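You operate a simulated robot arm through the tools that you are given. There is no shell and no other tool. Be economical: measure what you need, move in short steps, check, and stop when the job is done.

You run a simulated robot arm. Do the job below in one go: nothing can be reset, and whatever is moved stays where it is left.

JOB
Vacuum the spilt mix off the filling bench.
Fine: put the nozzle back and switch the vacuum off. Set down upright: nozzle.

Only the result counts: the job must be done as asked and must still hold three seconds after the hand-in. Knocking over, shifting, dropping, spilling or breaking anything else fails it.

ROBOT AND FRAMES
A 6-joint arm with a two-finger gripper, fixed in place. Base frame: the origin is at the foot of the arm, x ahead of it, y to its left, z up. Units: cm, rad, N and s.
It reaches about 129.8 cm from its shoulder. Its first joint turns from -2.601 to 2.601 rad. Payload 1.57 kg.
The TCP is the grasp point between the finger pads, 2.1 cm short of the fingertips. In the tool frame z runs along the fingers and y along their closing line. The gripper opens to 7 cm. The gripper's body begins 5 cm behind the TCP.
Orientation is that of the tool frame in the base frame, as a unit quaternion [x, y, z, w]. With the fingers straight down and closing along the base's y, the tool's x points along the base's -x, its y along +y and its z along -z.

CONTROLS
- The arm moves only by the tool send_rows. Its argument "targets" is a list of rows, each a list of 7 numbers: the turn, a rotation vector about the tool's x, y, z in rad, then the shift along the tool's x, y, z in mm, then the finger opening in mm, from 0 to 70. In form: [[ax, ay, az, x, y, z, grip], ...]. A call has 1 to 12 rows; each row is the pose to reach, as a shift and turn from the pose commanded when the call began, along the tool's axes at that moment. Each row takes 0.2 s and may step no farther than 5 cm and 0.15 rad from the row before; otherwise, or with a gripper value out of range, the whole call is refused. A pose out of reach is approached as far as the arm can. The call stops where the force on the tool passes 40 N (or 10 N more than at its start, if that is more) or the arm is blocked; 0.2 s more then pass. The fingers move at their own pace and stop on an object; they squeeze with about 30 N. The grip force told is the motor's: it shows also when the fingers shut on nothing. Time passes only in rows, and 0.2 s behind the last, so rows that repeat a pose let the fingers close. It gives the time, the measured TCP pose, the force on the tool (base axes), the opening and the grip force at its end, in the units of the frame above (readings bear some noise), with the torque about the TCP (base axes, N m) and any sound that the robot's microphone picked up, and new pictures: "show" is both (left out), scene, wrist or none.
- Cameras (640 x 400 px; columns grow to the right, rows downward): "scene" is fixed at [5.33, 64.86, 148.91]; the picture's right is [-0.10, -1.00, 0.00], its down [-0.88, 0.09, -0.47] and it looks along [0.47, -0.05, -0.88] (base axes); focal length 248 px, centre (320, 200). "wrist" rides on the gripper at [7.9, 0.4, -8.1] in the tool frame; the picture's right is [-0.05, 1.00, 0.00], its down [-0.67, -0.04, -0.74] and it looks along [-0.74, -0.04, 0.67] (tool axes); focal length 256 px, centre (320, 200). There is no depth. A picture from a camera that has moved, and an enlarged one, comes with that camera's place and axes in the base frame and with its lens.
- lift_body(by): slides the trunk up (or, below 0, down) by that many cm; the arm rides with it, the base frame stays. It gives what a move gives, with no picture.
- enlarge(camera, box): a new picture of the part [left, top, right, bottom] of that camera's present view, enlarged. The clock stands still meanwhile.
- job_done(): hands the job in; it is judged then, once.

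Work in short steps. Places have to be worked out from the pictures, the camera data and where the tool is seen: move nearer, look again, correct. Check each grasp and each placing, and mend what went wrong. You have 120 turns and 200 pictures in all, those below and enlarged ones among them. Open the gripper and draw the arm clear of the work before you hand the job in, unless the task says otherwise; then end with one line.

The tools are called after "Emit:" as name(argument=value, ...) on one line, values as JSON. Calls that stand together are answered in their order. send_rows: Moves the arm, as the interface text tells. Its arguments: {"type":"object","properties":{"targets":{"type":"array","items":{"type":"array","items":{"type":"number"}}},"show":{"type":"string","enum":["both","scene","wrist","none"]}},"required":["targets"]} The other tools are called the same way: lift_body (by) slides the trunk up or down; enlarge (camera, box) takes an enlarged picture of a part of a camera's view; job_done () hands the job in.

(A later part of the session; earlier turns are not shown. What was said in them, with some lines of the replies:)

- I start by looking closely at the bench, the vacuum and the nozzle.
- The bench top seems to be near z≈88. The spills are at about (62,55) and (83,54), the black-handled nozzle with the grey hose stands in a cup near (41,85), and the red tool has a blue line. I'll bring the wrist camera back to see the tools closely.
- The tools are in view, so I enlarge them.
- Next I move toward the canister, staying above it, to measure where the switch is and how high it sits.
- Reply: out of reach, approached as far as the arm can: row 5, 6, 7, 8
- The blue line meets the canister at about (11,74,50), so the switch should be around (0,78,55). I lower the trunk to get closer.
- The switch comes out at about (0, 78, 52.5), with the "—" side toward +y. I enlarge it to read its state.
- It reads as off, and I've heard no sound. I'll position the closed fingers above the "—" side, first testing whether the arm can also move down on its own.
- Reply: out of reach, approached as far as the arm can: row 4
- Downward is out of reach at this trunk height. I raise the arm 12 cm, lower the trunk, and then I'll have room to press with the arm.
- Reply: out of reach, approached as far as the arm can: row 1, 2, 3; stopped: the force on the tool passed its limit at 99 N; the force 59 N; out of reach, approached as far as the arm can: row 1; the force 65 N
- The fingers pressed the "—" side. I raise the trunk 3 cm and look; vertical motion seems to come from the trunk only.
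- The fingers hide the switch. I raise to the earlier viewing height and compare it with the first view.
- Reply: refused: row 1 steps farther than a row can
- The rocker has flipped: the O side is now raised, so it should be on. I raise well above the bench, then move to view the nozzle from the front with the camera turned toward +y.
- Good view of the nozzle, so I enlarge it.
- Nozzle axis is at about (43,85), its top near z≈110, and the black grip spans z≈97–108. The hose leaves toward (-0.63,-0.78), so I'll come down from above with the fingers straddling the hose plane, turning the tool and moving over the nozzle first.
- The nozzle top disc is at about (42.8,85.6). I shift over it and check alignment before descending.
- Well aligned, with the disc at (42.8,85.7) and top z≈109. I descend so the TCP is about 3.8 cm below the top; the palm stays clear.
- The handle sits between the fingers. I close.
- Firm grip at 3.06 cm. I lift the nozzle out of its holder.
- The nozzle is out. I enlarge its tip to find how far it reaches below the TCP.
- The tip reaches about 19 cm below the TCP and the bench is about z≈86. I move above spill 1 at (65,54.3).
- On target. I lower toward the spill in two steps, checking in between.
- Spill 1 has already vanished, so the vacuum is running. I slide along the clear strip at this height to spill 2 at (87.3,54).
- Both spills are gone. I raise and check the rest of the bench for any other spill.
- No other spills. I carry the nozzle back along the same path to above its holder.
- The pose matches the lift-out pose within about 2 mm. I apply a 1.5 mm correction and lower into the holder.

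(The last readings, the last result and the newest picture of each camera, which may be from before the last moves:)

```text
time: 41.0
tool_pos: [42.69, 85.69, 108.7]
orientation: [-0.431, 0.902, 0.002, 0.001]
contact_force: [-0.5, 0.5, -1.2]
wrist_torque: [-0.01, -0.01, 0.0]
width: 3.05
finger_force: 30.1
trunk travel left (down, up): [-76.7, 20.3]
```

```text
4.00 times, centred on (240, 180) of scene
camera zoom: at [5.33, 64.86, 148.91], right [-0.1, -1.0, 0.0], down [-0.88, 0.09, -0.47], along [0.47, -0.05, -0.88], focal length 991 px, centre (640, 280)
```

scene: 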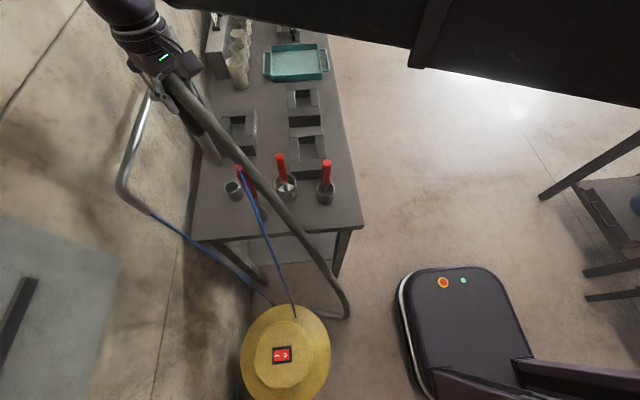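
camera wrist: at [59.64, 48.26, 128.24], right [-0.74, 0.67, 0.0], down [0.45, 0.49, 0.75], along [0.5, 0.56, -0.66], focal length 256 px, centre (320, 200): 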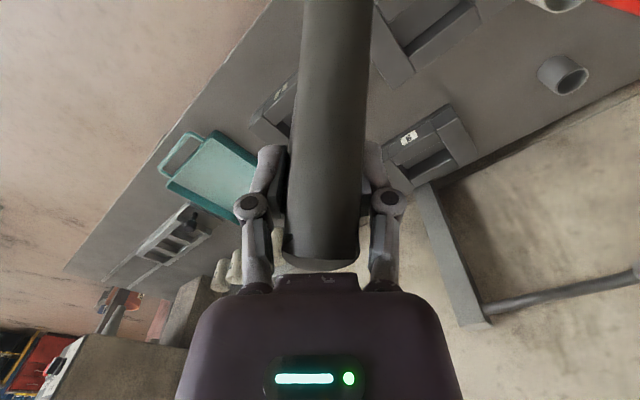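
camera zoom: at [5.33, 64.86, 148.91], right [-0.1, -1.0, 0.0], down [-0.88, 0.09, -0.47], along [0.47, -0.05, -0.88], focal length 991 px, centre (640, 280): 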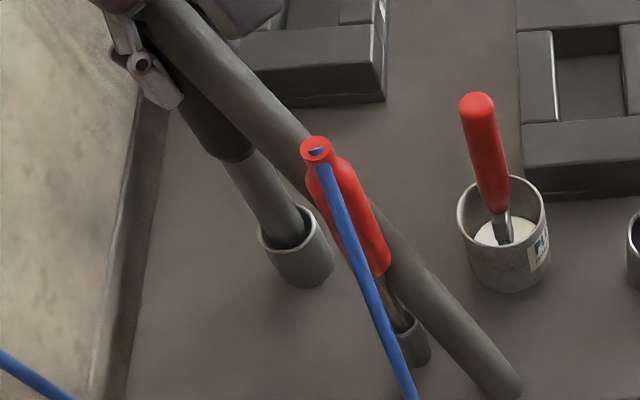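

The tip is inside the holder. I lower the remaining 3.6 cm.

Emit:
lift_body(by=-3.2)

Emit:
lift_body(by=-0.4)

```text
time: 41.8
tool_pos: [42.77, 85.62, 105.51]
orientation: [-0.431, 0.902, 0.002, 0.002]
contact_force: [0.3, -0.6, -1.8]
wrist_torque: [-0.01, -0.01, -0.02]
width: 3.04
finger_force: 30.0
trunk travel left (down, up): [-73.5, 23.5]
```

```text
time: 42.3
tool_pos: [42.8, 85.52, 105.12]
orientation: [-0.431, 0.902, 0.002, 0.003]
contact_force: [1.7, 2.7, 12.8]
wrist_torque: [0.44, -0.29, -0.02]
width: 3.02
finger_force: 29.9
trunk travel left (down, up): [-73.1, 23.9]
```

Seated, with 12.8 N of contact. I open the fingers.

Emit:
send_rows(targets=[[0, 0, 0, 0, 0, 0, 45], [0, 0, 0, 0, 0, 0, 60], [0, 0, 0, 0, 0, 0, 70], [0, 0, 0, 0, 0, 0, 70]])

```text
time: 43.3
tool_pos: [42.77, 85.57, 105.02]
orientation: [-0.431, 0.903, 0.002, 0.002]
contact_force: [-0.7, -0.2, -0.1]
wrist_torque: [0.0, -0.03, -0.01]
width: 7.0
finger_force: 0.1
trunk travel left (down, up): [-73.1, 23.9]
camera wrist: at [37.48, 79.62, 113.08], right [-0.74, 0.67, 0.0], down [0.45, 0.49, 0.75], along [0.5, 0.56, -0.66], focal length 256 px, centre (320, 200)
```

scene: 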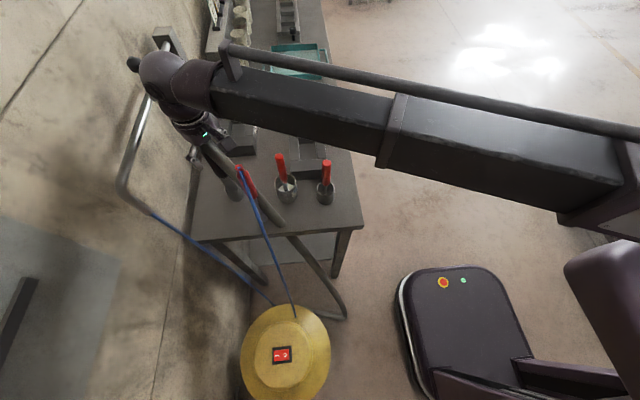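
wrist: 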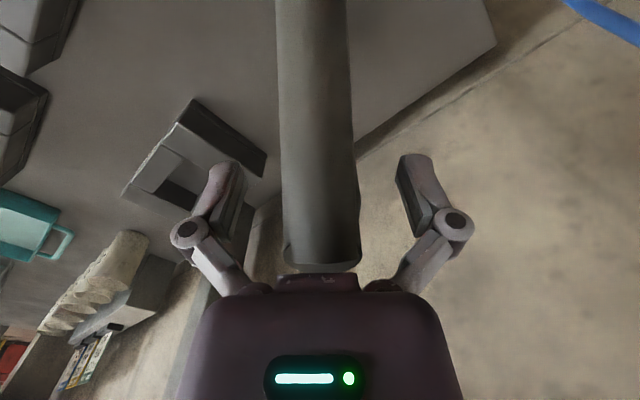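

The nozzle stands upright on its own. I raise clear, then travel high to the canister with the fingers closed and the tool back in its original yaw.

Emit:
lift_body(by=18)

Emit:
send_rows(targets=[[0, 0, 0.074, 28.5, 22.5, 0, 70], [0, 0, 0.149, 57, 45, 0, 60], [0, 0, 0.223, 85.5, 67.5, 0, 40], [0, 0, 0.297, 114, 90, 0, 20], [0, 0, 0.371, 142.5, 112.5, 0, 0], [0, 0, 0.446, 171, 135, 0, 0], [0, 0, 0.52, 199.5, 157.5, 0, 0], [0, 0, 0.594, 228, 180, 0, 0], [0, 0, 0.668, 256.5, 202.5, 0, 0], [0, 0, 0.743, 285, 225, 0, 0], [0, 0, 0.817, 313.5, 247.5, 0, 0], [0, 0, 0.891, 342, 270, 0, 0]], show="scene")

Emit:
enlarge(camera="scene", box=[180, 100, 380, 225])

```text
time: 45.3
tool_pos: [42.8, 85.63, 122.99]
orientation: [-0.431, 0.903, 0.003, 0.001]
contact_force: [-0.1, -0.4, 0.3]
wrist_torque: [0.01, -0.02, 0.01]
width: 6.98
finger_force: 0.0
trunk travel left (down, up): [-91.1, 5.9]
```

```text
time: 47.9
tool_pos: [0.29, 75.98, 122.95]
orientation: [0.001, 1.0, 0.004, 0.001]
contact_force: [0.1, -0.3, 0.3]
wrist_torque: [0.01, -0.02, 0.01]
width: 0.0
finger_force: 28.6
trunk travel left (down, up): [-91.1, 5.9]
```

scene: 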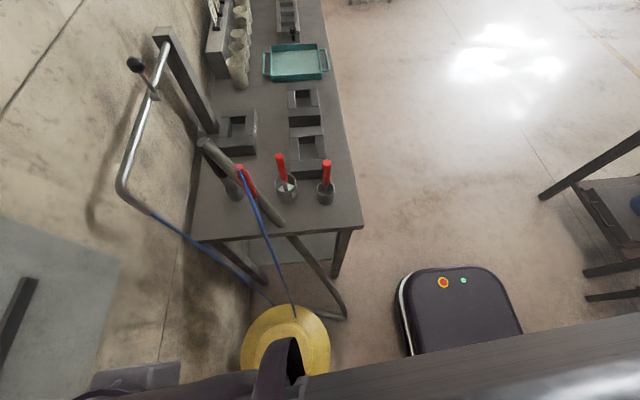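

```text
3.20 times, centred on (280, 162) of scene
camera zoom: at [5.33, 64.86, 148.91], right [-0.1, -1.0, 0.0], down [-0.88, 0.09, -0.47], along [0.47, -0.05, -0.88], focal length 793 px, centre (448, 320)
```

zoom: 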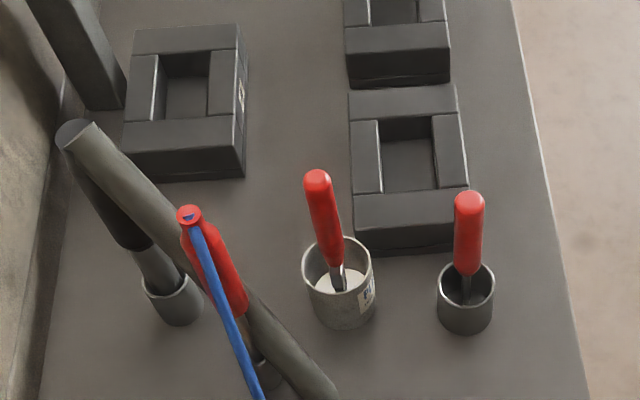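

The nozzle is back exactly as it stood. I now lower over the "O" side, then press in small steps.

Emit:
lift_body(by=-63.5)

Emit:
send_rows(targets=[[0, 0, 0, 0, 0, 0, 0]], show="wrist")

```text
refused: -63.5 is not a number from -40 to 40
```

```text
time: 48.3
tool_pos: [0.18, 75.96, 122.99]
orientation: [0.0, 1.0, 0.004, 0.0]
contact_force: [-0.6, -0.2, -0.4]
wrist_torque: [0.03, 0.02, 0.01]
width: 0.01
finger_force: 28.5
trunk travel left (down, up): [-91.1, 5.9]
camera wrist: at [-7.68, 76.28, 131.12], right [0.05, 1.0, 0.01], down [0.67, -0.04, 0.75], along [0.74, -0.04, -0.67], focal length 256 px, centre (320, 200)
```

wrist: 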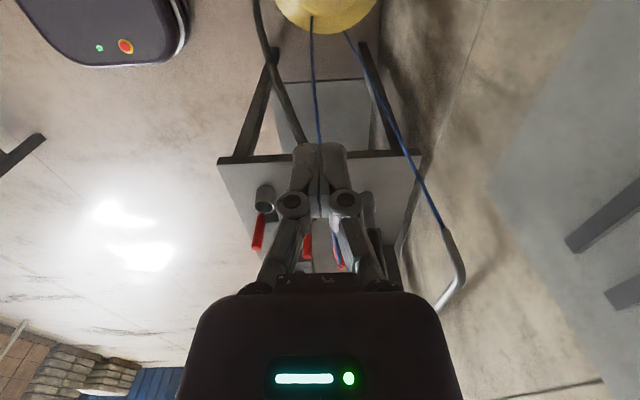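

The lift is limited to 40 cm per call, so I go down in two.

Emit:
lift_body(by=-40)

Emit:
lift_body(by=-23.5)

Emit:
send_rows(targets=[[0, 0, 0, 0, 0, 0, 0]], show="wrist")

```text
time: 52.2
tool_pos: [0.27, 76.01, 83.11]
orientation: [0.0, 1.0, 0.003, 0.0]
contact_force: [-1.0, -0.5, 0.5]
wrist_torque: [0.0, -0.02, 0.01]
width: 0.01
finger_force: 29.1
trunk travel left (down, up): [-51.1, 45.9]
```

```text
time: 54.6
tool_pos: [0.31, 75.99, 59.54]
orientation: [0.0, 1.0, 0.003, 0.0]
contact_force: [-0.9, -0.1, -1.3]
wrist_torque: [-0.02, 0.0, 0.02]
width: 0.0
finger_force: 29.0
trunk travel left (down, up): [-27.6, 69.4]
```

```text
time: 55.0
tool_pos: [0.36, 76.07, 59.41]
orientation: [-0.001, 1.0, 0.003, 0.001]
contact_force: [0.6, -0.3, -0.6]
wrist_torque: [0.01, -0.01, 0.0]
width: 0.03
finger_force: 28.7
trunk travel left (down, up): [-27.6, 69.4]
camera wrist: at [-7.61, 76.28, 67.62], right [0.05, 1.0, 0.01], down [0.67, -0.04, 0.74], along [0.74, -0.04, -0.67], focal length 256 px, centre (320, 200)
```

wrist: 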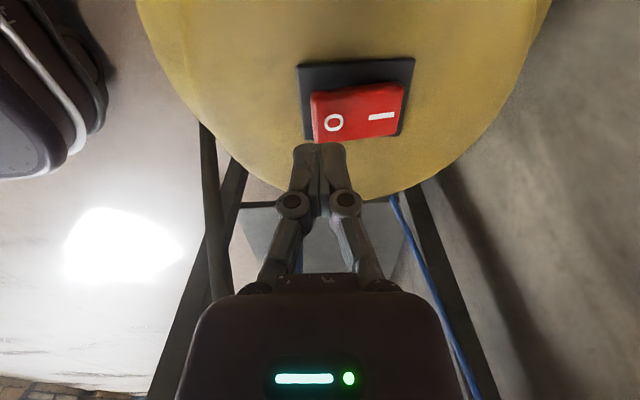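

Aligned over the "O" half. I press down in small steps.

Emit:
lift_body(by=-2.2)

Emit:
lift_body(by=-0.7)

```text
time: 55.7
tool_pos: [0.27, 76.01, 57.32]
orientation: [0.0, 1.0, 0.003, 0.0]
contact_force: [0.4, 0.5, -0.3]
wrist_torque: [-0.01, -0.01, 0.01]
width: 0.0
finger_force: 28.1
trunk travel left (down, up): [-25.4, 71.6]
```

```text
time: 56.3
tool_pos: [0.28, 75.88, 56.8]
orientation: [0.0, 1.0, 0.003, 0.0]
contact_force: [0.3, 1.4, 11.8]
wrist_torque: [0.14, -0.03, -0.01]
width: 0.0
finger_force: 28.2
trunk travel left (down, up): [-24.7, 72.3]
```

Contact at 12 N. I press a little further.

Emit:
lift_body(by=-0.6)

Emit:
enlarge(camera="wrist", box=[260, 40, 440, 160])

```text
time: 56.6
tool_pos: [0.26, 75.96, 56.7]
orientation: [0.0, 1.0, 0.006, 0.0]
contact_force: [-0.9, -2.9, 34.2]
wrist_torque: [0.17, 0.0, 0.03]
width: 0.01
finger_force: 29.4
trunk travel left (down, up): [-24.5, 72.5]
stopped: the force on the tool passed its limit at 53 N (the readings are from after the stop); the commanded pose is now the measured one
```

```text
3.33 times, centred on (350, 100) of wrist
camera zoom: at [-7.61, 76.21, 64.77], right [0.05, 1.0, 0.01], down [0.67, -0.04, 0.74], along [0.74, -0.03, -0.67], focal length 853 px, centre (220, 533)
```

zoom: 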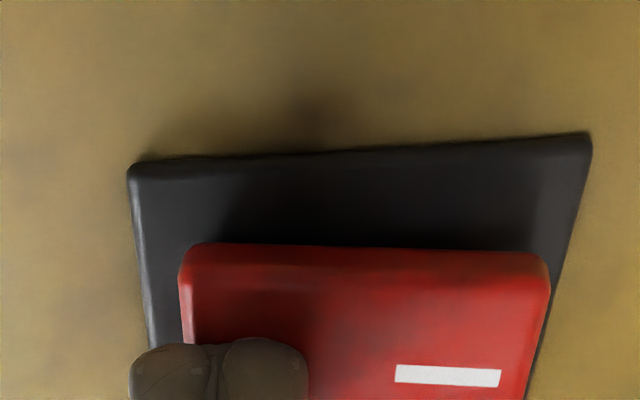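

The I side now looks raised. I lift away and check the switch from the scene camera.

Emit:
lift_body(by=30)

Emit:
send_rows(targets=[[0, 0, 0, 40, -20, 0, 0], [0, 0, 0, 80, -40, 0, 0], [0, 0, 0, 100, -80, 0, 30], [0, 0, 0, 110, -120, 0, 60], [0, 0, 0, 110, -160, 0, 70]], show="scene")

Emit:
enlarge(camera="scene", box=[262, 340, 302, 370])

```text
time: 59.6
tool_pos: [0.29, 76.0, 86.56]
orientation: [0.0, 1.0, 0.005, 0.0]
contact_force: [0.2, 0.4, 0.0]
wrist_torque: [0.02, 0.01, 0.01]
width: 0.0
finger_force: 29.1
trunk travel left (down, up): [-54.5, 42.5]
```

```text
time: 60.8
tool_pos: [-10.73, 59.93, 86.39]
orientation: [0.0, 1.0, 0.004, 0.0]
contact_force: [-0.2, 0.6, -0.5]
wrist_torque: [-0.01, 0.01, 0.0]
width: 6.98
finger_force: 0.0
trunk travel left (down, up): [-54.5, 42.5]
```

scene: 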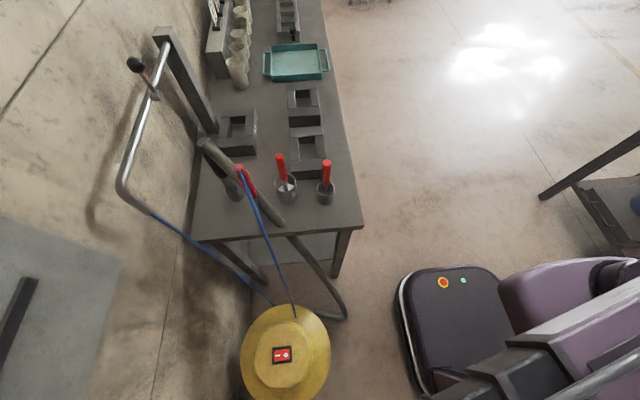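

```text
13.33 times, centred on (282, 355) of scene
camera zoom: at [5.33, 64.86, 148.91], right [-0.1, -1.0, 0.0], down [-0.88, 0.09, -0.47], along [0.47, -0.05, -0.88], focal length 3304 px, centre (827, -1867)
```

zoom: 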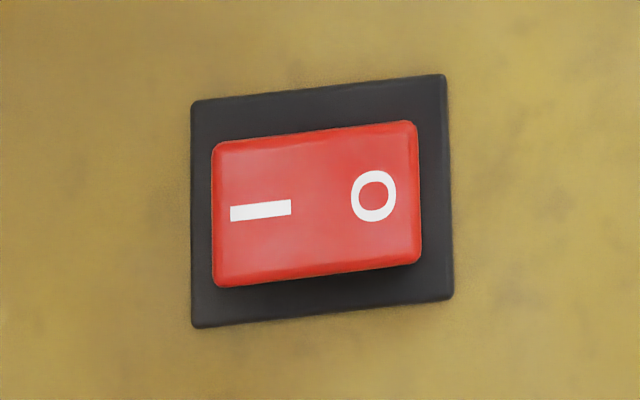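

The switch matches its original off state, the nozzle is upright in its holder, the bench is clean, and the gripper is open and clear. I hand in.

Emit:
job_done()

```text
The job is handed in.
```

Both spills are vacuumed off the filling bench, the nozzle is back upright in its holder, and the vacuum is switched off.
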